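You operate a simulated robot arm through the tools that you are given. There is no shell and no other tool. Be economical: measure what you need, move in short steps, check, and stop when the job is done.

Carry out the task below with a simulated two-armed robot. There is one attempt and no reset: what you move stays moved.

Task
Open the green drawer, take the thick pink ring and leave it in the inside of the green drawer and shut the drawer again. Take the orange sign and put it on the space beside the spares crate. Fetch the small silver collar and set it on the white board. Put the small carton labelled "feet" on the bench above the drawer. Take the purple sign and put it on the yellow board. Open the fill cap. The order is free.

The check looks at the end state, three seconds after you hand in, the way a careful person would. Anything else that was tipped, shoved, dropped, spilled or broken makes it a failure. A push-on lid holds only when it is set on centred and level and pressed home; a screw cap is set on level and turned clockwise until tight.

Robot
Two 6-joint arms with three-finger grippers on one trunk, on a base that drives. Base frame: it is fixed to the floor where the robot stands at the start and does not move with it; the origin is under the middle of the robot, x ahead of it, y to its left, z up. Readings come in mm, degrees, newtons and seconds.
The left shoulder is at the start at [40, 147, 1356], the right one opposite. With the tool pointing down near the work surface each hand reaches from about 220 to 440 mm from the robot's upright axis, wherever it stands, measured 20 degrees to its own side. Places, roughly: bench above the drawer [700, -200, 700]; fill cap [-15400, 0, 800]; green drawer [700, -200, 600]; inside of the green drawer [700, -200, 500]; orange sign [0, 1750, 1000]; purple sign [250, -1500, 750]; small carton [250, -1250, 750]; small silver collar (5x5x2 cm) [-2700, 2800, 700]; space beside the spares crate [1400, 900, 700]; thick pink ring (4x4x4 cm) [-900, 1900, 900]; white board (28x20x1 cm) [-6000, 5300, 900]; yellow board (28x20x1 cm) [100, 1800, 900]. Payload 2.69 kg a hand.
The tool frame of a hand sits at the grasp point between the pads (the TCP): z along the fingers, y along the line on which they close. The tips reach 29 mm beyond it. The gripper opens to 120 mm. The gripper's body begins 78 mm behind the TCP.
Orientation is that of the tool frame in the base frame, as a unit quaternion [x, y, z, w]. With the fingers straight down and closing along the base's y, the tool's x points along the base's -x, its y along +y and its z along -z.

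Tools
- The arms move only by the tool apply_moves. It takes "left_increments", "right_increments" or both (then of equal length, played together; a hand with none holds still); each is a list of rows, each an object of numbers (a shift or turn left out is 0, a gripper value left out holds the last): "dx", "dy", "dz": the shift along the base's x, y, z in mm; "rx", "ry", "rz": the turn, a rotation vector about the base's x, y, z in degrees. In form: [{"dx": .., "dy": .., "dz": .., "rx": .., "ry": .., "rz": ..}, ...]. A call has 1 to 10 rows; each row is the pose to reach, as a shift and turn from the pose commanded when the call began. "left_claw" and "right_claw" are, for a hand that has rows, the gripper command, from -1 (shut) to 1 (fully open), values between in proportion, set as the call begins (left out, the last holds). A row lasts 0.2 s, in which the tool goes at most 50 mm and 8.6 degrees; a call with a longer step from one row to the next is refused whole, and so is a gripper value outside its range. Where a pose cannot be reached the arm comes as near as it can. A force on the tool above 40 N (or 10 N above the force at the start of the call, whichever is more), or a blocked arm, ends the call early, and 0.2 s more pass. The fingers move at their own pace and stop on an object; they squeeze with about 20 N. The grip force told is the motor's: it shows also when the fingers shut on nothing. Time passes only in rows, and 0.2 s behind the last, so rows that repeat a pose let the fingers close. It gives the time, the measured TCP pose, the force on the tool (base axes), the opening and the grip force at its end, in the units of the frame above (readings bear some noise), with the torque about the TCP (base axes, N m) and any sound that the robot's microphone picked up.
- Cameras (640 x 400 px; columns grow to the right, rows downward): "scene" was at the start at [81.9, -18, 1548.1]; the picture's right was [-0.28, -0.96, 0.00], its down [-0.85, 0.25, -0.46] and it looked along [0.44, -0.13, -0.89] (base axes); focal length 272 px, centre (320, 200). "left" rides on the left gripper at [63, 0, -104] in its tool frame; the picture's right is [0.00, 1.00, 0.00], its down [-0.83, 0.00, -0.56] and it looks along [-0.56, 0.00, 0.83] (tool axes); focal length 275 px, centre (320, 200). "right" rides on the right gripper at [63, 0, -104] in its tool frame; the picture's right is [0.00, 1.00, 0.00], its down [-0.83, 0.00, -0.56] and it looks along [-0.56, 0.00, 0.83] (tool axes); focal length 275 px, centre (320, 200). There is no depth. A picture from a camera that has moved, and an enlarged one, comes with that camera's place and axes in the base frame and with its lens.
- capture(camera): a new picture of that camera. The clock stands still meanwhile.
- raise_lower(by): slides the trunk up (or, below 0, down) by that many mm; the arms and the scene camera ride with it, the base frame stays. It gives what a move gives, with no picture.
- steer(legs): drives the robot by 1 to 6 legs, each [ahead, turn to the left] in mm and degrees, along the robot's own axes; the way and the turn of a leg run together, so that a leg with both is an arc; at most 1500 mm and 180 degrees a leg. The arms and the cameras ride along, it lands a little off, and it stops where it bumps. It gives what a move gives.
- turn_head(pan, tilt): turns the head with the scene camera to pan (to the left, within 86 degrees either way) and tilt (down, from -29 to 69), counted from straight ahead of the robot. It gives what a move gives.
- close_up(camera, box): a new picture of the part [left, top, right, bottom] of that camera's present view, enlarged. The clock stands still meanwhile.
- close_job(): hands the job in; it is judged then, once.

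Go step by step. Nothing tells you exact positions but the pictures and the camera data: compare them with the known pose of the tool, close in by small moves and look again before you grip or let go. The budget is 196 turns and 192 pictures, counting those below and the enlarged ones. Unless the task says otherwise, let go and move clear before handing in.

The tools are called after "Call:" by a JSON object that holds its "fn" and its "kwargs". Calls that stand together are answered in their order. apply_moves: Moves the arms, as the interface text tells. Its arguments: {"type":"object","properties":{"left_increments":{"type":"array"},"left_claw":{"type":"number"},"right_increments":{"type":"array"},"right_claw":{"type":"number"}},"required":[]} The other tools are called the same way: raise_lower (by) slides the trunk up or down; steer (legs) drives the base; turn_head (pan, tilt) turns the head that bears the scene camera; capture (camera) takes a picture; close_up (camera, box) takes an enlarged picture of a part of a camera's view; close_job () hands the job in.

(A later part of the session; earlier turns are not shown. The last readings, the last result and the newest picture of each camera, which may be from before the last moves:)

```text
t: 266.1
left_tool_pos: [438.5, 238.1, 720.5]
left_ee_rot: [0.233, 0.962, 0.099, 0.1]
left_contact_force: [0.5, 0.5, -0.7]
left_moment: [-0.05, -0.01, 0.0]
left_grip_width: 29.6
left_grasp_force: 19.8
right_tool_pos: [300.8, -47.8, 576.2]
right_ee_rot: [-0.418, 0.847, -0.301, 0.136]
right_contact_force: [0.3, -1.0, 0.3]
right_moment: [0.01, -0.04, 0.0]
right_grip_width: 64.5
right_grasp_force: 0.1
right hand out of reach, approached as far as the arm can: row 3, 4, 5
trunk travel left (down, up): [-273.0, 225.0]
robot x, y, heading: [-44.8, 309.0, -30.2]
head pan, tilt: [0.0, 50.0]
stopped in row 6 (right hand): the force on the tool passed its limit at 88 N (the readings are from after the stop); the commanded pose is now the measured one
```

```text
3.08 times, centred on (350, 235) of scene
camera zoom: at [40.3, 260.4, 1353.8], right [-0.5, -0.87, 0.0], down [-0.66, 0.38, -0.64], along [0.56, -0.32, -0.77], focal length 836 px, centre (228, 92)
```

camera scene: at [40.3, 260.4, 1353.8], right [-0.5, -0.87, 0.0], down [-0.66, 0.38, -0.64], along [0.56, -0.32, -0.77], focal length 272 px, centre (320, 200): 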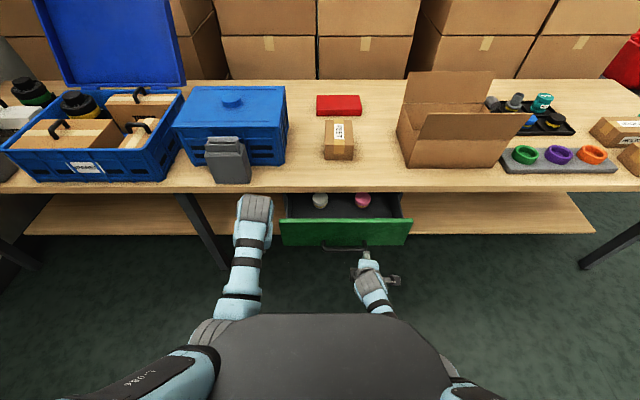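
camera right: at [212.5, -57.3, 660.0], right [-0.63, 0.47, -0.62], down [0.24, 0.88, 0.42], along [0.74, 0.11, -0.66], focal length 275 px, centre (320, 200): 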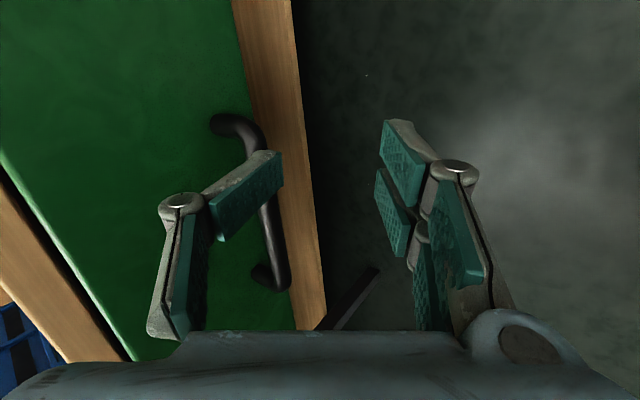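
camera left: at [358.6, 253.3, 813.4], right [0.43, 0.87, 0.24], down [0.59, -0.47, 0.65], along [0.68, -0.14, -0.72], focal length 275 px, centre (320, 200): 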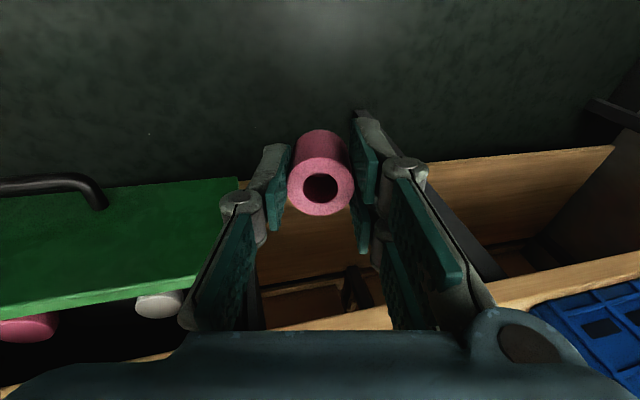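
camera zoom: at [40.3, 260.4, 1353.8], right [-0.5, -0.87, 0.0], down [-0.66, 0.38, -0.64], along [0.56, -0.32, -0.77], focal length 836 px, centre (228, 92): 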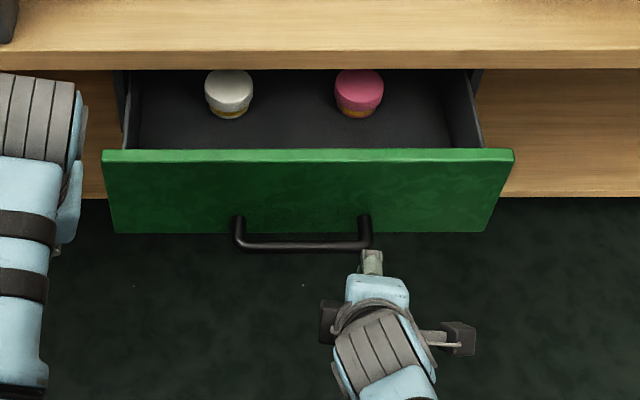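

The right hand is free of the bar; both jars still upright; the drawer is ~100 mm open. I'll bring the right hand back to straight-down and use it to hook inside the front panel's top edge instead.

Call:
{"fn": "apply_moves", "kwargs": {"right_increments": [{"dx": -10, "dy": 6, "rx": 3.9, "ry": 0.7, "rz": -7.5}, {"dx": -20, "dy": 12, "dz": 5, "rx": 7.9, "ry": 1.3, "rz": -15}, {"dx": -30, "dy": 17, "dz": 15, "rx": 11.8, "ry": 2, "rz": -22.5}, {"dx": -40, "dy": 20, "dz": 25, "rx": 15.7, "ry": 2.6, "rz": -30}, {"dx": -50, "dy": 20, "dz": 35, "rx": 19.6, "ry": 3.2, "rz": -37.5}, {"dx": -55, "dy": 20, "dz": 45, "rx": 23.6, "ry": 3.9, "rz": -45}, {"dx": -55, "dy": 20, "dz": 55, "rx": 27.5, "ry": 4.5, "rz": -52.5}, {"dx": -55, "dy": 20, "dz": 65, "rx": 31.4, "ry": 5.2, "rz": -60}, {"dx": -55, "dy": 20, "dz": 75, "rx": 35.4, "ry": 5.8, "rz": -67.5}, {"dx": -55, "dy": 20, "dz": 85, "rx": 39.3, "ry": 6.5, "rz": -75}], "right_claw": -1}}

```text
t: 268.3
left_tool_pos: [439.6, 239.5, 721.1]
left_ee_rot: [0.234, 0.962, 0.098, 0.099]
left_contact_force: [0.3, 0.2, -0.3]
left_moment: [-0.02, -0.01, 0.03]
left_grip_width: 29.4
left_grasp_force: 19.9
right_tool_pos: [246.9, -22.0, 656.5]
right_ee_rot: [0.224, 0.974, -0.01, 0.01]
right_contact_force: [-0.2, 0.0, 0.5]
right_moment: [-0.01, -0.01, -0.05]
right_grip_width: 0.0
right_grasp_force: 20.3
trunk travel left (down, up): [-273.0, 225.0]
robot x, y, heading: [-42.2, 313.4, -30.0]
head pan, tilt: [0.0, 50.0]
```

Call:
{"fn": "raise_lower", "kwargs": {"by": 65}}

Call:
{"fn": "steer", "kwargs": {"legs": [[140, 0]]}}

Call:
{"fn": "apply_moves", "kwargs": {"right_increments": [{"dx": 28, "dy": -16}, {"dx": 50, "dy": -29}]}}

Call:
{"fn": "capture", "kwargs": {"camera": "right"}}

Call:
{"fn": "capture", "kwargs": {"camera": "scene"}}

```text
t: 269.3
left_tool_pos: [439.8, 238.4, 786.2]
left_ee_rot: [0.234, 0.962, 0.098, 0.099]
left_contact_force: [0.4, 0.5, -0.2]
left_moment: [-0.01, 0.01, -0.01]
left_grip_width: 29.7
left_grasp_force: 20.5
right_tool_pos: [244.6, -22.7, 719.7]
right_ee_rot: [0.223, 0.975, -0.011, 0.01]
right_contact_force: [0.1, 0.5, 0.4]
right_moment: [0.02, 0.04, -0.03]
right_grip_width: 0.1
right_grasp_force: 20.1
trunk travel left (down, up): [-338.0, 160.0]
robot x, y, heading: [-41.2, 311.5, -30.0]
head pan, tilt: [0.0, 50.0]
```

```text
t: 270.6
left_tool_pos: [558.4, 167.9, 785.8]
left_ee_rot: [0.235, 0.962, 0.097, 0.1]
left_contact_force: [-0.4, -0.6, -0.7]
left_moment: [-0.02, 0.01, 0.02]
left_grip_width: 29.5
left_grasp_force: 20.6
right_tool_pos: [361.4, -92.9, 721.2]
right_ee_rot: [0.225, 0.974, -0.011, 0.01]
right_contact_force: [-0.3, 0.0, 0.0]
right_moment: [0.02, -0.02, -0.01]
right_grip_width: 0.1
right_grasp_force: 20.3
trunk travel left (down, up): [-338.0, 160.0]
robot x, y, heading: [78.9, 242.3, -30.6]
head pan, tilt: [0.0, 50.0]
```

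```text
t: 271.2
left_tool_pos: [559.4, 167.9, 784.8]
left_ee_rot: [0.236, 0.962, 0.098, 0.099]
left_contact_force: [-0.6, 1.0, -0.7]
left_moment: [0.02, 0.02, -0.01]
left_grip_width: 29.7
left_grasp_force: 19.9
right_tool_pos: [414.1, -122.4, 720.4]
right_ee_rot: [0.225, 0.974, -0.011, 0.01]
right_contact_force: [-0.3, -0.2, -1.1]
right_moment: [-0.01, 0.02, 0.01]
right_grip_width: 0.0
right_grasp_force: 19.5
trunk travel left (down, up): [-338.0, 160.0]
robot x, y, heading: [79.5, 240.0, -30.3]
head pan, tilt: [0.0, 50.0]
```

```text
56 pictures are left
camera right: at [356.5, -91.9, 824.1], right [0.44, 0.9, -0.02], down [0.74, -0.35, 0.57], along [0.51, -0.26, -0.82], focal length 275 px, centre (320, 200)
```

right: 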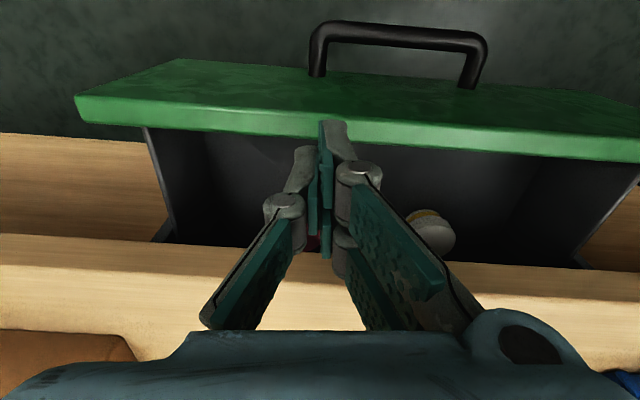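

```text
55 pictures are left
camera scene: at [163.3, 190.9, 1417.5], right [-0.5, -0.86, 0.0], down [-0.66, 0.39, -0.64], along [0.55, -0.32, -0.77], focal length 272 px, centre (320, 200)
```

scene: 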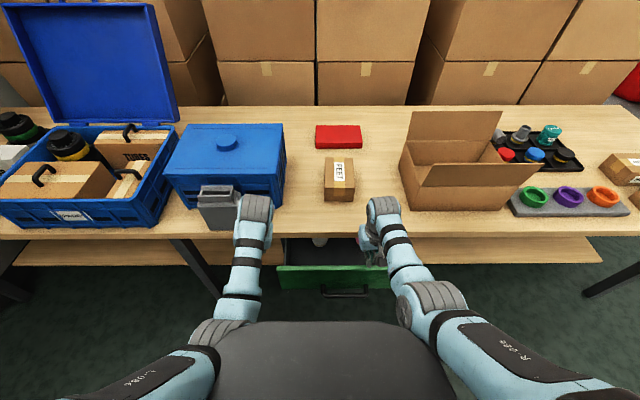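

The fingertips are just short of the panel's inner edge. 20 mm more forward, then down inside.

Call:
{"fn": "apply_moves", "kwargs": {"right_increments": [{"dx": 18, "dy": -10}]}}

Call:
{"fn": "raise_lower", "kwargs": {"by": -40}}

Call:
{"fn": "capture", "kwargs": {"camera": "right"}}

```text
t: 271.6
left_tool_pos: [559.6, 167.2, 784.9]
left_ee_rot: [0.236, 0.962, 0.098, 0.098]
left_contact_force: [0.8, 0.5, -0.9]
left_moment: [-0.05, -0.01, 0.01]
left_grip_width: 29.6
left_grasp_force: 20.3
right_tool_pos: [431.8, -131.6, 719.4]
right_ee_rot: [0.225, 0.974, -0.011, 0.008]
right_contact_force: [-0.1, -1.0, -0.4]
right_moment: [-0.02, 0.02, -0.01]
right_grip_width: 0.0
right_grasp_force: 19.6
trunk travel left (down, up): [-338.0, 160.0]
robot x, y, heading: [80.0, 242.3, -30.4]
head pan, tilt: [0.0, 50.0]
```

```text
t: 272.3
left_tool_pos: [558.4, 166.9, 748.5]
left_ee_rot: [0.236, 0.962, 0.097, 0.099]
left_contact_force: [-0.5, 0.0, -0.8]
left_moment: [-0.01, 0.03, -0.03]
left_grip_width: 29.5
left_grasp_force: 19.3
right_tool_pos: [432.1, -131.8, 685.9]
right_ee_rot: [0.225, 0.974, -0.012, 0.01]
right_contact_force: [0.6, -1.2, 6.6]
right_moment: [0.1, 0.09, 0.01]
right_grip_width: 0.1
right_grasp_force: 20.2
trunk travel left (down, up): [-301.0, 196.0]
robot x, y, heading: [81.3, 239.6, -30.0]
head pan, tilt: [0.0, 50.0]
stopped: the force on the tool passed its limit at 51 N (the readings are from after the stop); the commanded pose is now the measured one
```

```text
54 pictures are left
camera right: at [374.3, -101.2, 789.5], right [0.43, 0.9, -0.02], down [0.74, -0.35, 0.58], along [0.51, -0.26, -0.82], focal length 275 px, centre (320, 200)
```

right: 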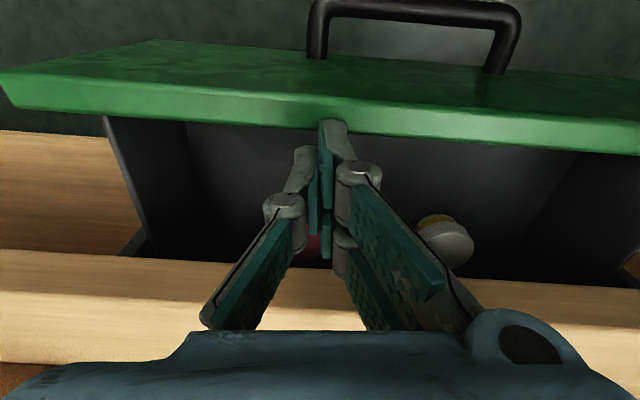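

Call:
{"fn": "raise_lower", "kwargs": {"by": 10}}

Call:
{"fn": "apply_moves", "kwargs": {"right_increments": [{"dx": 14, "dy": -8}]}}

Call:
{"fn": "raise_lower", "kwargs": {"by": -36}}

Call:
{"fn": "capture", "kwargs": {"camera": "right"}}

```text
t: 272.9
left_tool_pos: [558.3, 167.8, 758.1]
left_ee_rot: [0.237, 0.961, 0.098, 0.099]
left_contact_force: [0.0, 0.3, -0.5]
left_moment: [0.02, -0.03, -0.03]
left_grip_width: 29.6
left_grasp_force: 19.5
right_tool_pos: [431.8, -133.2, 696.1]
right_ee_rot: [0.225, 0.974, -0.011, 0.009]
right_contact_force: [0.7, -1.2, 0.5]
right_moment: [-0.01, 0.01, 0.05]
right_grip_width: 0.0
right_grasp_force: 20.0
trunk travel left (down, up): [-311.0, 186.0]
robot x, y, heading: [79.4, 241.5, -30.2]
head pan, tilt: [0.0, 50.0]
```

```text
t: 273.3
left_tool_pos: [560.0, 166.7, 758.4]
left_ee_rot: [0.236, 0.962, 0.099, 0.099]
left_contact_force: [-1.4, 0.1, -0.6]
left_moment: [-0.02, 0.0, -0.01]
left_grip_width: 29.7
left_grasp_force: 19.9
right_tool_pos: [439.8, -138.3, 697.9]
right_ee_rot: [0.226, 0.974, -0.011, 0.009]
right_contact_force: [0.3, -0.5, -0.8]
right_moment: [0.0, 0.0, -0.01]
right_grip_width: 0.1
right_grasp_force: 19.4
right hand out of reach, approached as far as the arm can: row 1
trunk travel left (down, up): [-311.0, 186.0]
robot x, y, heading: [79.9, 240.0, -30.4]
head pan, tilt: [0.0, 50.0]
```

```text
t: 274.1
left_tool_pos: [559.7, 167.3, 722.5]
left_ee_rot: [0.237, 0.962, 0.098, 0.099]
left_contact_force: [-0.1, 0.8, -0.9]
left_moment: [-0.03, 0.04, -0.02]
left_grip_width: 29.6
left_grasp_force: 20.1
right_tool_pos: [440.2, -138.9, 663.3]
right_ee_rot: [0.225, 0.974, -0.011, 0.01]
right_contact_force: [-0.4, -0.5, 0.2]
right_moment: [-0.02, 0.0, -0.04]
right_grip_width: 0.0
right_grasp_force: 19.7
trunk travel left (down, up): [-275.0, 222.0]
robot x, y, heading: [77.5, 237.3, -30.4]
head pan, tilt: [0.0, 50.0]
```

```text
53 pictures are left
camera right: at [382.1, -108.3, 766.5], right [0.44, 0.9, -0.02], down [0.74, -0.35, 0.58], along [0.51, -0.26, -0.82], focal length 275 px, centre (320, 200)
```

right: 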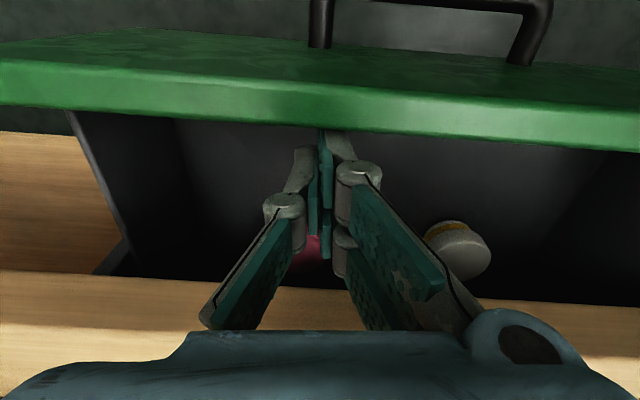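

The fingertips are hooked inside the front panel. Pulling back.

Call:
{"fn": "steer", "kwargs": {"legs": [[-70, 0], [-70, 0]]}}

Call:
{"fn": "capture", "kwargs": {"camera": "scene"}}

```text
t: 275.7
left_tool_pos: [439.7, 234.6, 719.8]
left_ee_rot: [0.237, 0.962, 0.098, 0.097]
left_contact_force: [0.8, -0.2, -0.4]
left_moment: [0.04, 0.0, 0.02]
left_grip_width: 29.6
left_grasp_force: 19.8
right_tool_pos: [319.0, -69.5, 661.2]
right_ee_rot: [0.227, 0.974, -0.01, 0.008]
right_contact_force: [0.1, 0.1, -0.3]
right_moment: [0.04, 0.0, -0.01]
right_grip_width: 0.1
right_grasp_force: 19.9
trunk travel left (down, up): [-275.0, 222.0]
robot x, y, heading: [-42.1, 312.5, -30.1]
head pan, tilt: [0.0, 50.0]
```

```text
52 pictures are left
camera scene: at [46.2, 258.9, 1355.0], right [-0.51, -0.86, 0.0], down [-0.66, 0.39, -0.64], along [0.55, -0.32, -0.77], focal length 272 px, centre (320, 200)
```

scene: 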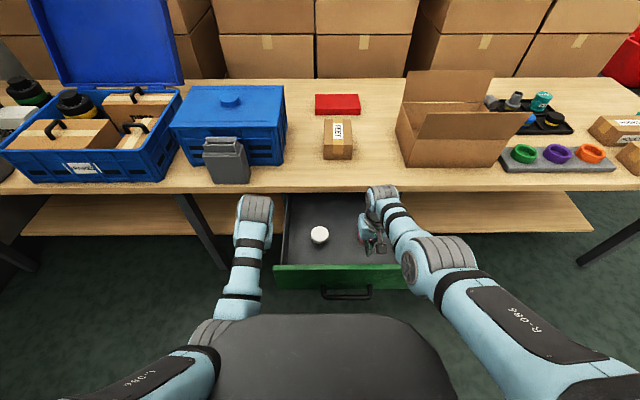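

Drawer is open ~250 mm. Lifting the right hand out and drawing it back beside me.

Call:
{"fn": "raise_lower", "kwargs": {"by": 65}}

Call:
{"fn": "apply_moves", "kwargs": {"right_increments": [{"dx": -30, "dy": 0}, {"dx": -60, "dy": 0}, {"dx": -90, "dy": -10, "dz": -10}, {"dx": -120, "dy": -25, "dz": -20}, {"dx": -140, "dy": -50, "dz": -30}]}}

Call:
{"fn": "capture", "kwargs": {"camera": "scene"}}

```text
t: 276.8
left_tool_pos: [437.6, 236.4, 786.9]
left_ee_rot: [0.237, 0.961, 0.098, 0.098]
left_contact_force: [-0.2, -0.1, 0.8]
left_moment: [0.02, 0.01, -0.01]
left_grip_width: 29.4
left_grasp_force: 20.2
right_tool_pos: [316.9, -69.0, 727.0]
right_ee_rot: [0.227, 0.974, -0.012, 0.009]
right_contact_force: [0.2, -0.2, -0.4]
right_moment: [0.02, 0.01, 0.03]
right_grip_width: 0.0
right_grasp_force: 19.7
trunk travel left (down, up): [-340.0, 157.0]
robot x, y, heading: [-42.3, 310.5, -30.2]
head pan, tilt: [0.0, 50.0]
```

```text
t: 278.0
left_tool_pos: [437.6, 236.5, 786.0]
left_ee_rot: [0.237, 0.962, 0.097, 0.098]
left_contact_force: [-0.1, 1.0, -1.0]
left_moment: [0.04, -0.01, -0.04]
left_grip_width: 29.4
left_grasp_force: 20.0
right_tool_pos: [177.0, -117.2, 697.0]
right_ee_rot: [0.225, 0.974, -0.01, 0.01]
right_contact_force: [0.1, 0.2, 0.1]
right_moment: [0.04, 0.02, -0.02]
right_grip_width: 0.0
right_grasp_force: 20.1
trunk travel left (down, up): [-340.0, 157.0]
robot x, y, heading: [-42.7, 309.9, -30.3]
head pan, tilt: [0.0, 50.0]
```

```text
51 pictures are left
camera scene: at [40.9, 260.8, 1419.9], right [-0.51, -0.86, 0.0], down [-0.66, 0.39, -0.64], along [0.55, -0.32, -0.77], focal length 272 px, centre (320, 200)
```

scene: 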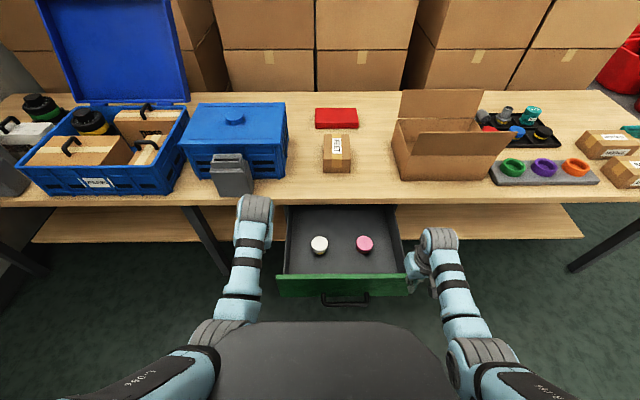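

Straightening the left hand and lining it up with the free left part of the drawer.

Call:
{"fn": "apply_moves", "kwargs": {"left_increments": [{"dx": -4, "dy": -30, "rx": -2.6, "ry": 4.6, "rz": -0.8}, {"dx": -8, "dy": -60, "rx": -5.2, "ry": 9.1, "rz": -1.5}, {"dx": -12, "dy": -90, "rx": -7.8, "ry": 13.7, "rz": -2.3}, {"dx": -15, "dy": -114, "rx": -7.8, "ry": 13.7, "rz": -2.3}]}}

Call:
{"fn": "capture", "kwargs": {"camera": "left"}}

```text
t: 279.0
left_tool_pos: [422.0, 123.0, 784.4]
left_ee_rot: [0.259, 0.966, 0.001, 0.0]
left_contact_force: [0.5, 0.0, -0.8]
left_moment: [0.0, 0.02, 0.02]
left_grip_width: 29.5
left_grasp_force: 20.1
right_tool_pos: [178.4, -118.1, 698.1]
right_ee_rot: [0.227, 0.974, -0.01, 0.009]
right_contact_force: [1.1, 0.2, 0.1]
right_moment: [0.0, 0.02, -0.03]
right_grip_width: 0.0
right_grasp_force: 20.3
trunk travel left (down, up): [-340.0, 157.0]
robot x, y, heading: [-43.8, 312.0, -30.5]
head pan, tilt: [0.0, 50.0]
```

```text
50 pictures are left
camera left: at [366.8, 154.5, 890.7], right [0.5, 0.86, 0.0], down [0.72, -0.42, 0.56], along [0.48, -0.28, -0.83], focal length 275 px, centre (320, 200)
```

left: 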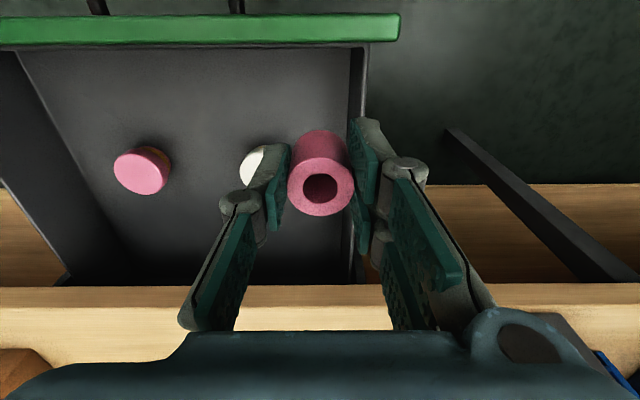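

The view shows the free floor under the hand. Shifting slightly right and forward, creeping 20 mm, then lowering.

Call:
{"fn": "apply_moves", "kwargs": {"left_increments": [{"dx": 8, "dy": -11}, {"dx": 15, "dy": -22}]}}

Call:
{"fn": "steer", "kwargs": {"legs": [[20, 0]]}}

Call:
{"fn": "raise_lower", "kwargs": {"by": -130}}

Call:
{"fn": "capture", "kwargs": {"camera": "left"}}

```text
t: 279.6
left_tool_pos: [432.1, 109.4, 787.9]
left_ee_rot: [0.258, 0.966, 0.001, 0.001]
left_contact_force: [0.1, 0.0, -0.6]
left_moment: [0.0, -0.02, 0.02]
left_grip_width: 29.8
left_grasp_force: 19.8
left hand out of reach, approached as far as the arm can: row 2
right_tool_pos: [177.0, -116.8, 698.9]
right_ee_rot: [0.227, 0.974, -0.012, 0.008]
right_contact_force: [0.2, 0.8, -0.5]
right_moment: [0.02, -0.01, -0.03]
right_grip_width: 0.1
right_grasp_force: 19.6
trunk travel left (down, up): [-340.0, 157.0]
robot x, y, heading: [-43.5, 312.3, -30.3]
head pan, tilt: [0.0, 50.0]
```

```text
t: 280.4
left_tool_pos: [446.9, 100.2, 790.2]
left_ee_rot: [0.259, 0.966, -0.001, 0.002]
left_contact_force: [-0.2, -0.9, -0.6]
left_moment: [0.0, -0.03, 0.02]
left_grip_width: 29.2
left_grasp_force: 20.2
right_tool_pos: [193.3, -125.8, 700.0]
right_ee_rot: [0.227, 0.974, -0.011, 0.011]
right_contact_force: [0.0, 0.0, -0.1]
right_moment: [-0.02, -0.04, 0.0]
right_grip_width: 0.0
right_grasp_force: 20.1
trunk travel left (down, up): [-340.0, 157.0]
robot x, y, heading: [-26.0, 303.4, -30.5]
head pan, tilt: [0.0, 50.0]
```

```text
t: 280.9
left_tool_pos: [448.6, 100.6, 771.8]
left_ee_rot: [0.26, 0.966, 0.0, 0.002]
left_contact_force: [-0.2, 0.3, -0.6]
left_moment: [-0.03, 0.0, 0.0]
left_grip_width: 29.7
left_grasp_force: 20.0
right_tool_pos: [195.5, -126.5, 685.7]
right_ee_rot: [0.226, 0.974, -0.012, 0.012]
right_contact_force: [1.1, 0.1, 0.9]
right_moment: [0.0, 0.01, 0.0]
right_grip_width: 0.0
right_grasp_force: 28.4
trunk travel left (down, up): [-325.0, 172.0]
robot x, y, heading: [-25.7, 298.5, -30.3]
head pan, tilt: [0.0, 50.0]
stopped: the force on the tool passed its limit at 57 N (the readings are from after the stop); the commanded pose is now the measured one
```

```text
49 pictures are left
camera left: at [393.4, 132.7, 877.6], right [0.51, 0.86, 0.0], down [0.72, -0.42, 0.56], along [0.48, -0.28, -0.83], focal length 275 px, centre (320, 200)
```

left: 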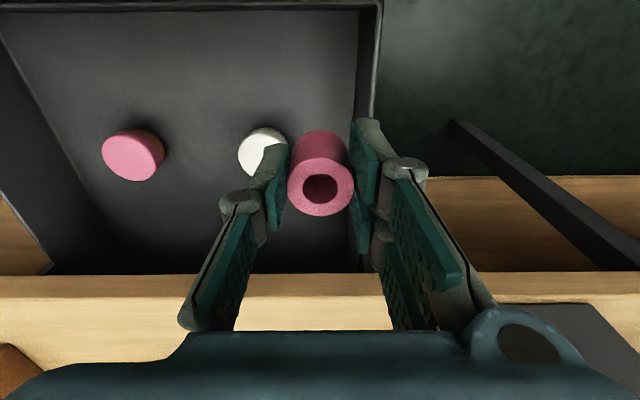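

The right fingertips touched the panel's top edge end. Raising slightly and moving the right hand further back and right.

Call:
{"fn": "raise_lower", "kwargs": {"by": 15}}

Call:
{"fn": "apply_moves", "kwargs": {"right_increments": [{"dx": -10, "dy": -35}, {"dx": -25, "dy": -65}, {"dx": -50, "dy": -90}, {"dx": -80, "dy": -100}]}}

Call:
{"fn": "capture", "kwargs": {"camera": "scene"}}

```text
t: 281.5
left_tool_pos: [448.8, 99.3, 787.6]
left_ee_rot: [0.26, 0.966, 0.001, 0.001]
left_contact_force: [0.2, 0.0, 0.4]
left_moment: [0.06, -0.02, 0.03]
left_grip_width: 29.6
left_grasp_force: 20.0
right_tool_pos: [198.5, -128.1, 700.3]
right_ee_rot: [0.226, 0.974, -0.012, 0.012]
right_contact_force: [0.0, 0.6, 0.0]
right_moment: [0.01, 0.01, -0.02]
right_grip_width: 0.0
right_grasp_force: 28.5
trunk travel left (down, up): [-340.0, 157.0]
robot x, y, heading: [-27.1, 302.1, -30.6]
head pan, tilt: [0.0, 50.0]
```

```text
t: 282.5
left_tool_pos: [448.9, 99.4, 789.1]
left_ee_rot: [0.259, 0.966, 0.002, 0.001]
left_contact_force: [0.1, 0.1, 0.2]
left_moment: [0.0, 0.0, -0.01]
left_grip_width: 29.8
left_grasp_force: 19.7
right_tool_pos: [115.1, -229.2, 700.3]
right_ee_rot: [0.226, 0.974, -0.012, 0.012]
right_contact_force: [-0.6, -0.1, -0.6]
right_moment: [0.01, 0.01, 0.02]
right_grip_width: 0.0
right_grasp_force: 28.7
trunk travel left (down, up): [-340.0, 157.0]
robot x, y, heading: [-26.7, 300.9, -30.3]
head pan, tilt: [0.0, 50.0]
```

```text
48 pictures are left
camera scene: at [57.0, 251.3, 1420.1], right [-0.51, -0.86, 0.0], down [-0.66, 0.39, -0.64], along [0.55, -0.33, -0.77], focal length 272 px, centre (320, 200)
```

scene: 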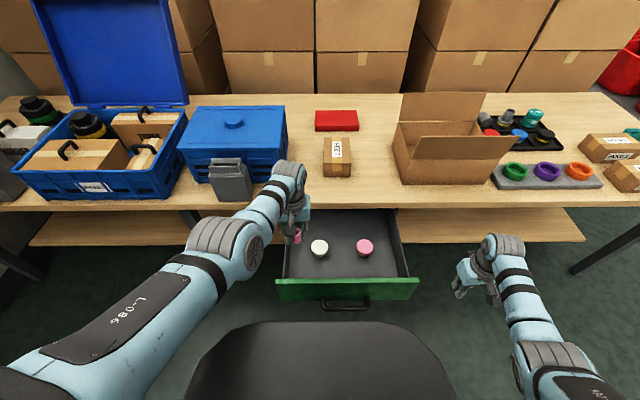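

Call:
{"fn": "raise_lower", "kwargs": {"by": -140}}

Call:
{"fn": "capture", "kwargs": {"camera": "left"}}

```text
t: 284.2
left_tool_pos: [448.7, 100.2, 648.7]
left_ee_rot: [0.259, 0.966, 0.001, 0.002]
left_contact_force: [0.0, 0.8, -1.0]
left_moment: [0.01, -0.02, 0.01]
left_grip_width: 29.3
left_grasp_force: 20.1
right_tool_pos: [116.3, -227.2, 561.9]
right_ee_rot: [0.227, 0.974, -0.012, 0.012]
right_contact_force: [0.4, 0.3, 0.2]
right_moment: [0.0, 0.0, 0.04]
right_grip_width: 0.1
right_grasp_force: 28.3
trunk travel left (down, up): [-200.0, 297.0]
robot x, y, heading: [-24.8, 298.2, -30.2]
head pan, tilt: [0.0, 50.0]
```

```text
47 pictures are left
camera left: at [394.1, 131.3, 753.9], right [0.51, 0.86, 0.0], down [0.72, -0.42, 0.56], along [0.48, -0.28, -0.83], focal length 275 px, centre (320, 200)
```

left: 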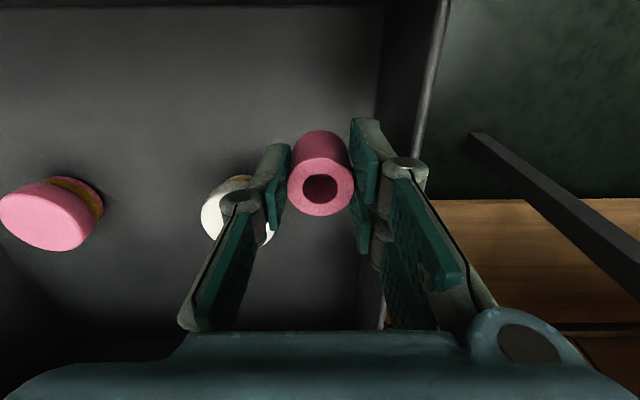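

Clear of jar and wall. Lowering in steps until the ring touches the drawer floor.

Call:
{"fn": "raise_lower", "kwargs": {"by": -50}}

Call:
{"fn": "capture", "kwargs": {"camera": "left"}}

```text
t: 285.1
left_tool_pos: [449.1, 99.1, 599.3]
left_ee_rot: [0.26, 0.966, 0.002, 0.001]
left_contact_force: [0.1, -0.6, -0.9]
left_moment: [0.04, 0.01, -0.01]
left_grip_width: 29.5
left_grasp_force: 19.8
right_tool_pos: [116.8, -227.0, 510.0]
right_ee_rot: [0.227, 0.974, -0.011, 0.012]
right_contact_force: [1.0, 0.8, -0.1]
right_moment: [0.03, 0.02, -0.02]
right_grip_width: 0.1
right_grasp_force: 28.6
trunk travel left (down, up): [-150.0, 347.0]
robot x, y, heading: [-26.7, 301.0, -30.4]
head pan, tilt: [0.0, 50.0]
```

```text
46 pictures are left
camera left: at [394.1, 131.3, 703.6], right [0.51, 0.86, 0.0], down [0.72, -0.42, 0.56], along [0.48, -0.28, -0.83], focal length 275 px, centre (320, 200)
```

left: 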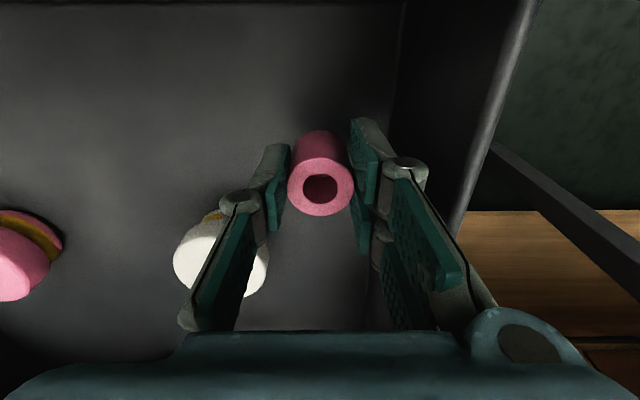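

Call:
{"fn": "raise_lower", "kwargs": {"by": -15}}

Call:
{"fn": "raise_lower", "kwargs": {"by": -8}}

Call:
{"fn": "raise_lower", "kwargs": {"by": -6}}

```text
t: 285.7
left_tool_pos: [448.0, 99.9, 582.9]
left_ee_rot: [0.26, 0.966, 0.001, 0.001]
left_contact_force: [-0.1, -0.6, -0.5]
left_moment: [0.0, 0.0, 0.0]
left_grip_width: 29.6
left_grasp_force: 19.1
right_tool_pos: [116.1, -227.5, 495.7]
right_ee_rot: [0.226, 0.974, -0.012, 0.012]
right_contact_force: [0.3, 0.2, -0.3]
right_moment: [0.0, -0.04, -0.01]
right_grip_width: 0.0
right_grasp_force: 28.3
trunk travel left (down, up): [-135.0, 362.0]
robot x, y, heading: [-26.2, 304.1, -30.5]
head pan, tilt: [0.0, 50.0]
```

```text
t: 286.3
left_tool_pos: [449.5, 100.3, 577.0]
left_ee_rot: [0.26, 0.966, 0.001, 0.003]
left_contact_force: [2.4, 0.1, 12.5]
left_moment: [0.03, -0.02, 0.02]
left_grip_width: 29.6
left_grasp_force: 20.2
right_tool_pos: [116.8, -226.4, 488.6]
right_ee_rot: [0.226, 0.974, -0.013, 0.013]
right_contact_force: [0.5, 0.4, -0.7]
right_moment: [0.01, -0.01, -0.01]
right_grip_width: 0.0
right_grasp_force: 28.1
trunk travel left (down, up): [-127.0, 370.0]
robot x, y, heading: [-28.9, 302.0, -30.6]
head pan, tilt: [0.0, 50.0]
```

```text
t: 286.9
left_tool_pos: [448.6, 100.9, 569.7]
left_ee_rot: [0.26, 0.966, 0.002, 0.001]
left_contact_force: [1.0, 0.5, 8.5]
left_moment: [-0.07, -0.12, 0.02]
left_grip_width: 29.8
left_grasp_force: 19.7
right_tool_pos: [115.0, -227.8, 481.1]
right_ee_rot: [0.227, 0.974, -0.012, 0.012]
right_contact_force: [-0.5, -0.2, 0.3]
right_moment: [0.01, -0.02, 0.0]
right_grip_width: 0.0
right_grasp_force: 28.4
trunk travel left (down, up): [-121.0, 376.0]
robot x, y, heading: [-25.8, 297.7, -30.1]
head pan, tilt: [0.0, 50.0]
```

Touchdown. Releasing the ring with a small opening and rising straight up.

Call:
{"fn": "apply_moves", "kwargs": {"left_increments": [{}, {}], "left_claw": -0.2}}

Call:
{"fn": "raise_lower", "kwargs": {"by": 150}}

Call:
{"fn": "capture", "kwargs": {"camera": "left"}}

```text
t: 287.4
left_tool_pos: [448.3, 99.4, 569.6]
left_ee_rot: [0.26, 0.966, 0.002, 0.001]
left_contact_force: [-0.3, -0.4, 0.8]
left_moment: [0.01, -0.05, 0.0]
left_grip_width: 48.1
left_grasp_force: 0.0
right_tool_pos: [118.5, -227.8, 480.8]
right_ee_rot: [0.226, 0.974, -0.012, 0.012]
right_contact_force: [1.0, 0.2, 0.3]
right_moment: [-0.02, -0.01, 0.04]
right_grip_width: 0.0
right_grasp_force: 28.6
trunk travel left (down, up): [-121.0, 376.0]
robot x, y, heading: [-26.5, 301.0, -30.7]
head pan, tilt: [0.0, 50.0]
```

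```text
t: 289.2
left_tool_pos: [449.9, 101.1, 719.9]
left_ee_rot: [0.259, 0.966, 0.001, 0.001]
left_contact_force: [0.3, -0.7, -0.1]
left_moment: [-0.01, -0.03, -0.01]
left_grip_width: 48.1
left_grasp_force: 0.1
right_tool_pos: [117.1, -227.7, 632.3]
right_ee_rot: [0.227, 0.974, -0.012, 0.013]
right_contact_force: [0.2, -0.3, -0.3]
right_moment: [0.03, -0.02, 0.01]
right_grip_width: 0.0
right_grasp_force: 28.6
trunk travel left (down, up): [-271.0, 226.0]
robot x, y, heading: [-25.6, 299.6, -30.2]
head pan, tilt: [0.0, 50.0]
```

```text
45 pictures are left
camera left: at [394.1, 131.2, 824.2], right [0.51, 0.86, 0.0], down [0.72, -0.42, 0.56], along [0.48, -0.28, -0.83], focal length 275 px, centre (320, 200)
```

left: 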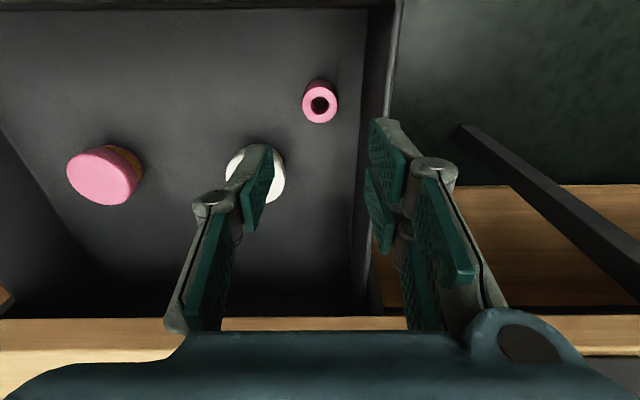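

The ring stands in the drawer. Now backing out and preparing the left fist, pitched forward, to push the drawer's front shut.

Call:
{"fn": "steer", "kwargs": {"legs": [[-150, 0]]}}

Call:
{"fn": "apply_moves", "kwargs": {"left_increments": [{"dx": -15, "dy": -26, "rx": -4.2, "ry": -7.3}, {"dx": -30, "dy": -52, "rx": -8.4, "ry": -14.6}, {"dx": -45, "dy": -78, "rx": -12.6, "ry": -21.9}, {"dx": -60, "dy": -104, "rx": -16.8, "ry": -29.2}], "left_claw": -1}}

Call:
{"fn": "raise_lower", "kwargs": {"by": -90}}

Call:
{"fn": "capture", "kwargs": {"camera": "scene"}}

```text
t: 290.6
left_tool_pos: [323.9, 173.1, 719.4]
left_ee_rot: [0.261, 0.965, 0.002, 0.001]
left_contact_force: [-0.7, -0.2, -0.8]
left_moment: [0.01, -0.01, 0.0]
left_grip_width: 47.9
left_grasp_force: 0.1
right_tool_pos: [-11.3, -153.0, 631.6]
right_ee_rot: [0.226, 0.974, -0.012, 0.011]
right_contact_force: [0.7, 0.2, 0.8]
right_moment: [0.03, -0.01, -0.01]
right_grip_width: 0.0
right_grasp_force: 28.6
trunk travel left (down, up): [-271.0, 226.0]
robot x, y, heading: [-154.8, 372.6, -30.6]
head pan, tilt: [0.0, 50.0]
```

```text
t: 291.8
left_tool_pos: [363.2, 117.4, 673.2]
left_ee_rot: [0.237, 0.928, -0.052, 0.284]
left_contact_force: [0.7, 0.0, 0.0]
left_moment: [0.0, 0.02, -0.01]
left_grip_width: 0.0
left_grasp_force: 19.8
left hand out of reach, approached as far as the arm can: row 2, 3, 4
right_tool_pos: [-11.7, -153.4, 629.8]
right_ee_rot: [0.228, 0.974, -0.012, 0.01]
right_contact_force: [0.1, 0.0, 0.1]
right_moment: [0.04, 0.03, -0.01]
right_grip_width: 0.3
right_grasp_force: 28.5
trunk travel left (down, up): [-271.0, 226.0]
robot x, y, heading: [-152.1, 374.6, -30.6]
head pan, tilt: [0.0, 50.0]
stopped in row 4 (left hand): the arm was blocked; the commanded pose is now the measured one
```

```text
t: 293.0
left_tool_pos: [359.8, 120.6, 586.2]
left_ee_rot: [0.237, 0.927, -0.051, 0.285]
left_contact_force: [0.2, -0.3, -0.1]
left_moment: [0.0, 0.03, -0.02]
left_grip_width: 0.0
left_grasp_force: 20.0
right_tool_pos: [-11.3, -154.1, 542.1]
right_ee_rot: [0.228, 0.973, -0.012, 0.012]
right_contact_force: [0.5, -0.2, 0.6]
right_moment: [0.0, 0.0, -0.02]
right_grip_width: 0.1
right_grasp_force: 28.3
trunk travel left (down, up): [-181.0, 316.0]
robot x, y, heading: [-153.0, 372.4, -30.5]
head pan, tilt: [0.0, 50.0]
```

```text
44 pictures are left
camera scene: at [-68.9, 326.4, 1262.2], right [-0.51, -0.86, 0.0], down [-0.66, 0.39, -0.64], along [0.55, -0.33, -0.77], focal length 272 px, centre (320, 200)
```

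scene: 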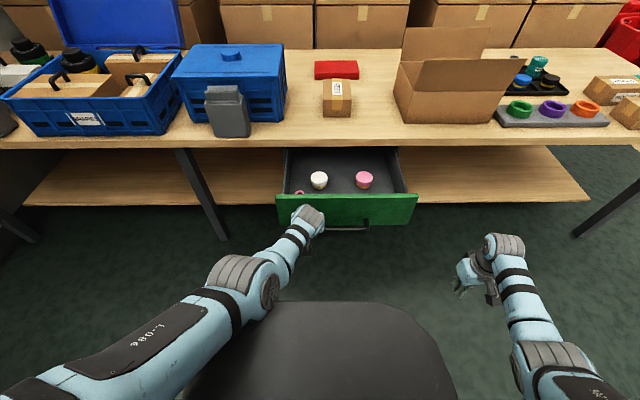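

The fist is just before the panel, left of the handle. Pushing by driving forward.

Call:
{"fn": "steer", "kwargs": {"legs": [[160, 0]]}}

Call:
{"fn": "steer", "kwargs": {"legs": [[70, 0]]}}

Call:
{"fn": "capture", "kwargs": {"camera": "scene"}}

```text
t: 294.4
left_tool_pos: [497.8, 36.9, 584.7]
left_ee_rot: [0.238, 0.927, -0.051, 0.285]
left_contact_force: [0.0, -1.2, -0.2]
left_moment: [0.02, -0.01, 0.02]
left_grip_width: 0.0
left_grasp_force: 20.5
right_tool_pos: [126.8, -234.1, 542.3]
right_ee_rot: [0.227, 0.974, -0.012, 0.013]
right_contact_force: [0.6, 0.6, -1.2]
right_moment: [0.02, 0.0, 0.02]
right_grip_width: 0.0
right_grasp_force: 28.6
trunk travel left (down, up): [-181.0, 316.0]
robot x, y, heading: [-9.2, 291.9, -30.7]
head pan, tilt: [0.0, 50.0]
```

```text
t: 295.4
left_tool_pos: [560.3, 1.8, 586.0]
left_ee_rot: [0.237, 0.927, -0.052, 0.285]
left_contact_force: [1.0, -0.7, -0.3]
left_moment: [0.0, -0.02, 0.0]
left_grip_width: 0.0
left_grasp_force: 19.8
right_tool_pos: [187.6, -270.4, 541.8]
right_ee_rot: [0.228, 0.974, -0.012, 0.013]
right_contact_force: [1.2, 0.3, -0.3]
right_moment: [0.02, 0.03, -0.03]
right_grip_width: 0.0
right_grasp_force: 28.6
trunk travel left (down, up): [-181.0, 316.0]
robot x, y, heading: [46.4, 260.4, -30.5]
head pan, tilt: [0.0, 50.0]
```

```text
43 pictures are left
camera scene: at [130.6, 208.6, 1262.2], right [-0.51, -0.86, 0.0], down [-0.66, 0.39, -0.64], along [0.55, -0.33, -0.77], focal length 272 px, centre (320, 200)
```

scene: 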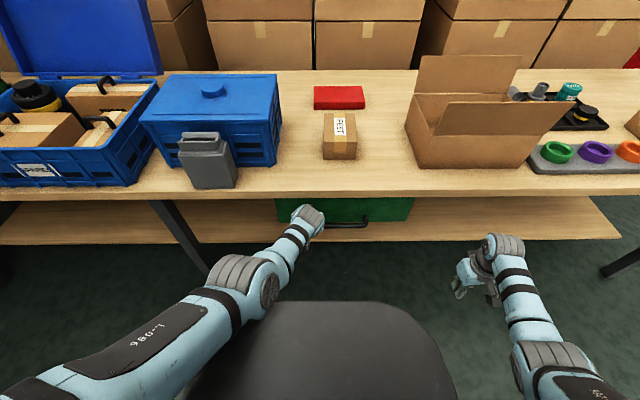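

Nearly shut. A bit more until it stops.

Call:
{"fn": "steer", "kwargs": {"legs": [[25, 0]]}}

Call:
{"fn": "steer", "kwargs": {"legs": [[25, 0]]}}

Call:
{"fn": "capture", "kwargs": {"camera": "left"}}

```text
t: 296.4
left_tool_pos: [580.2, -7.7, 583.9]
left_ee_rot: [0.236, 0.928, -0.048, 0.283]
left_contact_force: [-2.3, -0.1, -0.7]
left_moment: [0.03, 0.06, 0.01]
left_grip_width: 0.2
left_grasp_force: 19.8
right_tool_pos: [208.4, -283.8, 541.9]
right_ee_rot: [0.228, 0.974, -0.013, 0.011]
right_contact_force: [-0.3, 0.4, 0.3]
right_moment: [-0.02, 0.01, -0.01]
right_grip_width: 0.0
right_grasp_force: 28.2
trunk travel left (down, up): [-181.0, 316.0]
robot x, y, heading: [69.0, 242.5, -30.7]
head pan, tilt: [0.0, 50.0]
stopped in leg 1: the force on the tool passed its limit at 70 N (the readings are from after the stop); the commanded pose is now the measured one
```

```text
t: 297.2
left_tool_pos: [580.7, -6.3, 577.9]
left_ee_rot: [0.236, 0.932, -0.043, 0.273]
left_contact_force: [-7.8, 4.5, 1.8]
left_moment: [0.03, -0.01, 0.0]
left_grip_width: 0.0
left_grasp_force: 20.3
right_tool_pos: [212.8, -286.4, 542.0]
right_ee_rot: [0.227, 0.974, -0.012, 0.013]
right_contact_force: [-0.4, -0.2, -0.2]
right_moment: [0.01, 0.03, 0.01]
right_grip_width: 0.0
right_grasp_force: 28.4
trunk travel left (down, up): [-181.0, 316.0]
robot x, y, heading: [75.5, 238.4, -30.8]
head pan, tilt: [0.0, 50.0]
stopped in leg 1: the force on the tool passed its limit at 63 N (the readings are from after the stop); the commanded pose is now the measured one
```

```text
42 pictures are left
camera left: at [483.9, 41.6, 633.2], right [0.47, 0.88, 0.05], down [0.34, -0.23, 0.91], along [0.82, -0.41, -0.41], focal length 275 px, centre (320, 200)
```

left: 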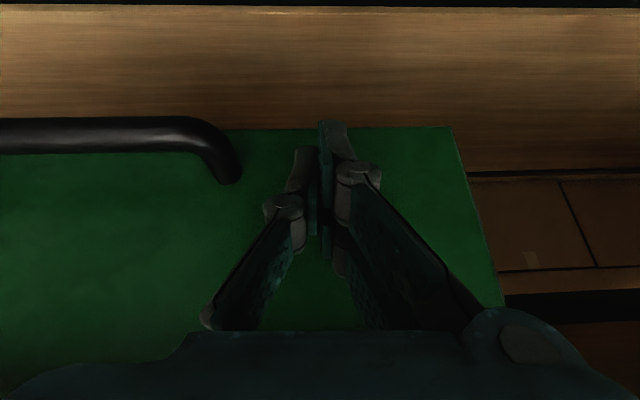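

The drawer is shut firmly. Backing off and driving along the row of tables toward the collar.

Call:
{"fn": "steer", "kwargs": {"legs": [[-250, 0], [0, 177.4], [1150, 0], [1150, 0], [1140, 0]]}}

Call:
{"fn": "raise_lower", "kwargs": {"by": 200}}

Call:
{"fn": "turn_head", "kwargs": {"pan": -50, "tilt": 38}}

Call:
{"fn": "capture", "kwargs": {"camera": "scene"}}

```text
t: 322.8
left_tool_pos: [-3564.1, 2561.7, 577.2]
left_ee_rot: [0.925, -0.262, -0.272, -0.052]
left_contact_force: [-0.4, -0.5, 0.0]
left_moment: [0.01, 0.0, -0.01]
left_grip_width: 0.0
left_grasp_force: 20.3
right_tool_pos: [-3180.3, 2820.1, 541.0]
right_ee_rot: [0.966, -0.257, -0.01, -0.014]
right_contact_force: [0.7, 0.5, -0.4]
right_moment: [0.03, -0.02, -0.01]
right_grip_width: 0.2
right_grasp_force: 27.8
trunk travel left (down, up): [-181.0, 316.0]
robot x, y, heading: [-3071.3, 2283.0, 146.1]
head pan, tilt: [0.0, 50.0]
```

```text
t: 325.0
left_tool_pos: [-3564.8, 2561.3, 775.9]
left_ee_rot: [0.925, -0.263, -0.271, -0.052]
left_contact_force: [0.5, 0.1, -0.5]
left_moment: [0.03, -0.02, 0.0]
left_grip_width: 0.0
left_grasp_force: 19.7
right_tool_pos: [-3180.0, 2819.4, 739.9]
right_ee_rot: [0.966, -0.257, -0.011, -0.014]
right_contact_force: [-1.3, -0.2, 0.5]
right_moment: [0.0, -0.01, -0.01]
right_grip_width: 0.1
right_grasp_force: 28.6
trunk travel left (down, up): [-381.0, 116.0]
robot x, y, heading: [-3073.5, 2281.1, 146.2]
head pan, tilt: [0.0, 50.0]
```

```text
t: 326.2
left_tool_pos: [-3564.5, 2561.4, 776.0]
left_ee_rot: [0.925, -0.262, -0.272, -0.052]
left_contact_force: [-0.1, -0.4, -0.3]
left_moment: [0.01, 0.02, 0.02]
left_grip_width: 0.0
left_grasp_force: 20.2
right_tool_pos: [-3179.6, 2819.7, 741.3]
right_ee_rot: [0.966, -0.257, -0.01, -0.013]
right_contact_force: [0.0, 0.2, -0.9]
right_moment: [-0.01, 0.01, -0.01]
right_grip_width: 0.0
right_grasp_force: 27.7
trunk travel left (down, up): [-381.0, 116.0]
robot x, y, heading: [-3068.3, 2283.9, 146.0]
head pan, tilt: [-50.0, 38.0]
```

```text
41 pictures are left
camera scene: at [-3096.8, 2380.3, 1478.3], right [0.99, 0.11, 0.0], down [0.07, -0.61, -0.79], along [-0.08, 0.78, -0.62], focal length 272 px, centre (320, 200)
```

scene: 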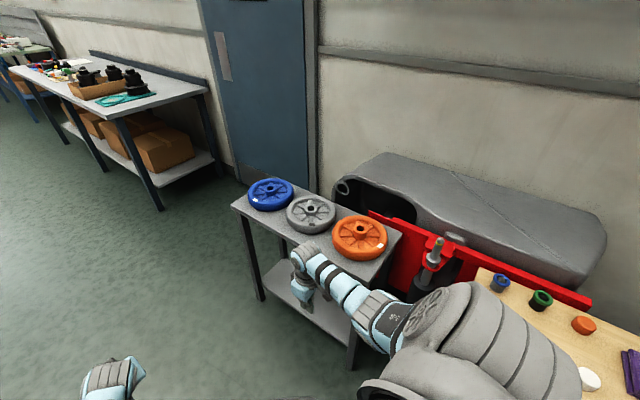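

The wheel table is close on my right; the collar's table is hidden behind my arm. I'll turn away to the left, step back from the tables, and face them squarely.

Call:
{"fn": "steer", "kwargs": {"legs": [[0, 92], [260, 0], [0, 90], [0, 92]]}}

Call:
{"fn": "turn_head", "kwargs": {"pan": -5, "tilt": 38}}

Call:
{"fn": "capture", "kwargs": {"camera": "scene"}}

```text
t: 339.7
left_tool_pos: [-2967.7, 2572.5, 776.4]
left_ee_rot: [-0.495, 0.824, 0.163, 0.223]
left_contact_force: [0.8, -0.6, 0.8]
left_moment: [-0.02, 0.01, 0.0]
left_grip_width: 0.1
left_grasp_force: 20.2
right_tool_pos: [-2683.7, 2206.4, 740.7]
right_ee_rot: [-0.531, 0.847, -0.001, 0.017]
right_contact_force: [0.3, 0.0, 1.0]
right_moment: [-0.02, -0.02, 0.01]
right_grip_width: 0.0
right_grasp_force: 28.8
trunk travel left (down, up): [-381.0, 116.0]
robot x, y, heading: [-3210.8, 2061.8, 59.7]
head pan, tilt: [-50.0, 38.0]
```

```text
t: 340.8
left_tool_pos: [-2967.0, 2571.8, 776.5]
left_ee_rot: [-0.496, 0.823, 0.163, 0.224]
left_contact_force: [0.3, -0.4, 0.3]
left_moment: [0.01, -0.02, -0.01]
left_grip_width: 0.0
left_grasp_force: 19.9
right_tool_pos: [-2683.5, 2206.9, 742.0]
right_ee_rot: [-0.531, 0.847, -0.001, 0.017]
right_contact_force: [-0.4, -0.3, 0.1]
right_moment: [0.02, 0.0, 0.01]
right_grip_width: 0.0
right_grasp_force: 28.6
trunk travel left (down, up): [-381.0, 116.0]
robot x, y, heading: [-3212.1, 2063.0, 59.7]
head pan, tilt: [-5.0, 38.0]
```

```text
40 pictures are left
camera scene: at [-3151.6, 2150.3, 1478.4], right [0.82, -0.58, 0.0], down [-0.35, -0.5, -0.79], along [0.45, 0.64, -0.62], focal length 272 px, centre (320, 200)
```

scene: 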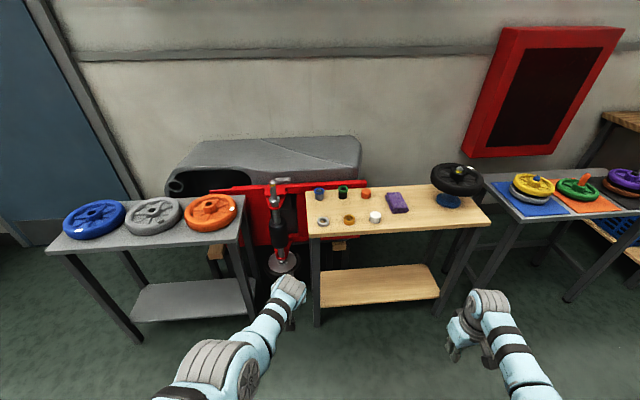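

The silver collar is at the near-left of the wooden table (~(-2686,2791)). I'll tuck the left hand, bring the right hand in front, and then approach.

Call:
{"fn": "apply_moves", "kwargs": {"left_increments": [{"dx": -10, "dy": -17, "rx": -5, "ry": 2.2}, {"dx": -25, "dy": -43, "rx": -11, "ry": 5, "rz": -0.8}, {"dx": -45, "dy": -78, "rx": -17, "ry": 7.6, "rz": -1.3}, {"dx": -65, "dy": -112, "rx": -23, "ry": 10.3, "rz": -1.8}, {"dx": -85, "dy": -147, "rx": -29.3, "ry": 13.1, "rz": -2.3}, {"dx": -100, "dy": -173, "rx": -29.3, "ry": 13.1, "rz": -2.3}, {"dx": -100, "dy": -173, "rx": -29.3, "ry": 13.1, "rz": -2.3}], "right_increments": [{"dx": -36, "dy": 21, "dz": 12}, {"dx": -72, "dy": 42, "dz": 24}, {"dx": -108, "dy": 63, "dz": 36}, {"dx": -144, "dy": 84, "dz": 48, "rz": -1}, {"dx": -180, "dy": 105, "dz": 60, "rz": -2}, {"dx": -214, "dy": 126, "dz": 72, "rz": -3}, {"dx": -248, "dy": 155, "dz": 85, "rz": -4.4}], "right_claw": 0.2}}

```text
t: 341.8
left_tool_pos: [-3092.8, 2540.3, 782.5]
left_ee_rot: [-0.524, 0.843, 0.112, 0.044]
left_contact_force: [0.4, 0.5, 0.0]
left_moment: [-0.04, 0.02, 0.0]
left_grip_width: 0.0
left_grasp_force: 20.2
left hand out of reach, approached as far as the arm can: row 5
right_tool_pos: [-2823.0, 2290.4, 786.5]
right_ee_rot: [-0.525, 0.851, -0.003, 0.016]
right_contact_force: [0.1, 0.3, 0.0]
right_moment: [0.0, -0.01, 0.0]
right_grip_width: 71.8
right_grasp_force: 0.0
trunk travel left (down, up): [-381.0, 116.0]
robot x, y, heading: [-3215.7, 2062.2, 60.1]
head pan, tilt: [-5.0, 38.0]
stopped in row 5 (left hand): the arm was blocked; the commanded pose is now the measured one
```

Call:
{"fn": "apply_moves", "kwargs": {"left_increments": [{"dx": -15, "dy": -26, "dz": -20}, {"dx": -30, "dy": -52, "dz": -40, "rx": -4, "ry": 0}, {"dx": -45, "dy": -78, "dz": -60, "rx": -8, "ry": -2}, {"dx": -60, "dy": -104, "dz": -80, "rx": -10, "ry": -4}], "right_increments": [{"dx": -36, "dy": 24, "dz": 14}, {"dx": -72, "dy": 48, "dz": 28}, {"dx": -109, "dy": 72, "dz": 41}, {"dx": -109, "dy": 72, "dz": 41, "rz": -1.5}]}}

```text
t: 342.6
left_tool_pos: [-3099.6, 2544.4, 789.6]
left_ee_rot: [-0.526, 0.84, 0.104, 0.083]
left_contact_force: [0.6, 0.6, -0.9]
left_moment: [0.0, 0.03, 0.01]
left_grip_width: 0.1
left_grasp_force: 20.1
right_tool_pos: [-2865.9, 2320.7, 811.7]
right_ee_rot: [-0.51, 0.858, -0.047, 0.034]
right_contact_force: [0.1, -0.1, -0.2]
right_moment: [0.03, 0.03, -0.04]
right_grip_width: 72.0
right_grasp_force: 0.0
trunk travel left (down, up): [-381.0, 116.0]
robot x, y, heading: [-3215.1, 2063.9, 60.2]
head pan, tilt: [-5.0, 38.0]
stopped in row 3 (left hand): the arm was blocked; the commanded pose is now the measured one
```

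The left arm is in an awkward branch; I'll use the left hand for the collar instead, straightening it forward, and shift the base to the right.

Call:
{"fn": "apply_moves", "kwargs": {"left_increments": [{"dx": 20, "dy": -5, "dz": 12, "rx": -5, "ry": 0.8, "rz": -1.4}, {"dx": 42, "dy": -10, "dz": 24, "rx": -10, "ry": 1.5, "rz": -2.7}, {"dx": 64, "dy": -14, "dz": 37, "rx": -15.1, "ry": 2.3, "rz": -4.1}, {"dx": 64, "dy": -14, "dz": 37, "rx": -15.1, "ry": 2.3, "rz": -4.1}], "left_claw": 0.2}}

Call:
{"fn": "steer", "kwargs": {"legs": [[0, -40], [250, 0], [0, 40]]}}

Call:
{"fn": "capture", "kwargs": {"camera": "scene"}}

```text
t: 343.6
left_tool_pos: [-3036.4, 2528.8, 828.8]
left_ee_rot: [-0.5, 0.866, -0.001, 0.002]
left_contact_force: [0.6, 0.2, 0.5]
left_moment: [-0.04, -0.01, 0.02]
left_grip_width: 72.1
left_grasp_force: 0.1
right_tool_pos: [-2868.1, 2322.2, 810.4]
right_ee_rot: [-0.509, 0.858, -0.048, 0.035]
right_contact_force: [-0.3, -0.6, 0.5]
right_moment: [0.01, 0.02, 0.02]
right_grip_width: 72.1
right_grasp_force: 0.0
trunk travel left (down, up): [-381.0, 116.0]
robot x, y, heading: [-3210.7, 2063.3, 60.1]
head pan, tilt: [-5.0, 38.0]
```

```text
t: 349.1
left_tool_pos: [-2782.4, 2602.6, 828.5]
left_ee_rot: [-0.485, 0.875, 0.0, 0.001]
left_contact_force: [-0.5, 0.1, -0.8]
left_moment: [0.02, 0.0, 0.01]
left_grip_width: 71.8
left_grasp_force: 0.0
right_tool_pos: [-2621.4, 2389.5, 810.2]
right_ee_rot: [-0.494, 0.868, -0.049, 0.032]
right_contact_force: [-0.2, 0.0, -0.2]
right_moment: [-0.01, 0.01, 0.02]
right_grip_width: 72.0
right_grasp_force: 0.0
trunk travel left (down, up): [-381.0, 116.0]
robot x, y, heading: [-2978.4, 2142.0, 57.8]
head pan, tilt: [-5.0, 38.0]
```

```text
39 pictures are left
camera scene: at [-2912.7, 2229.1, 1478.4], right [0.8, -0.6, 0.0], down [-0.37, -0.49, -0.79], along [0.48, 0.63, -0.62], focal length 272 px, centre (320, 200)
```

scene: 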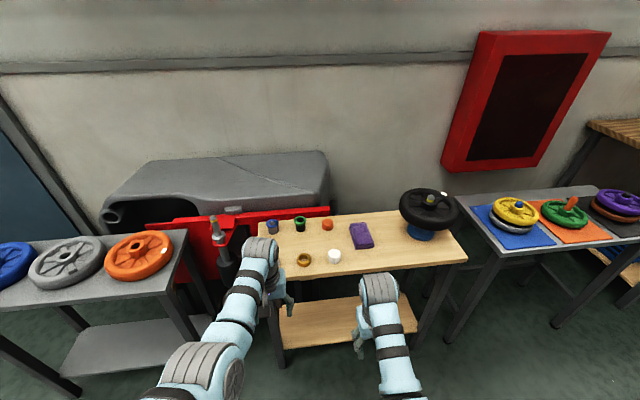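

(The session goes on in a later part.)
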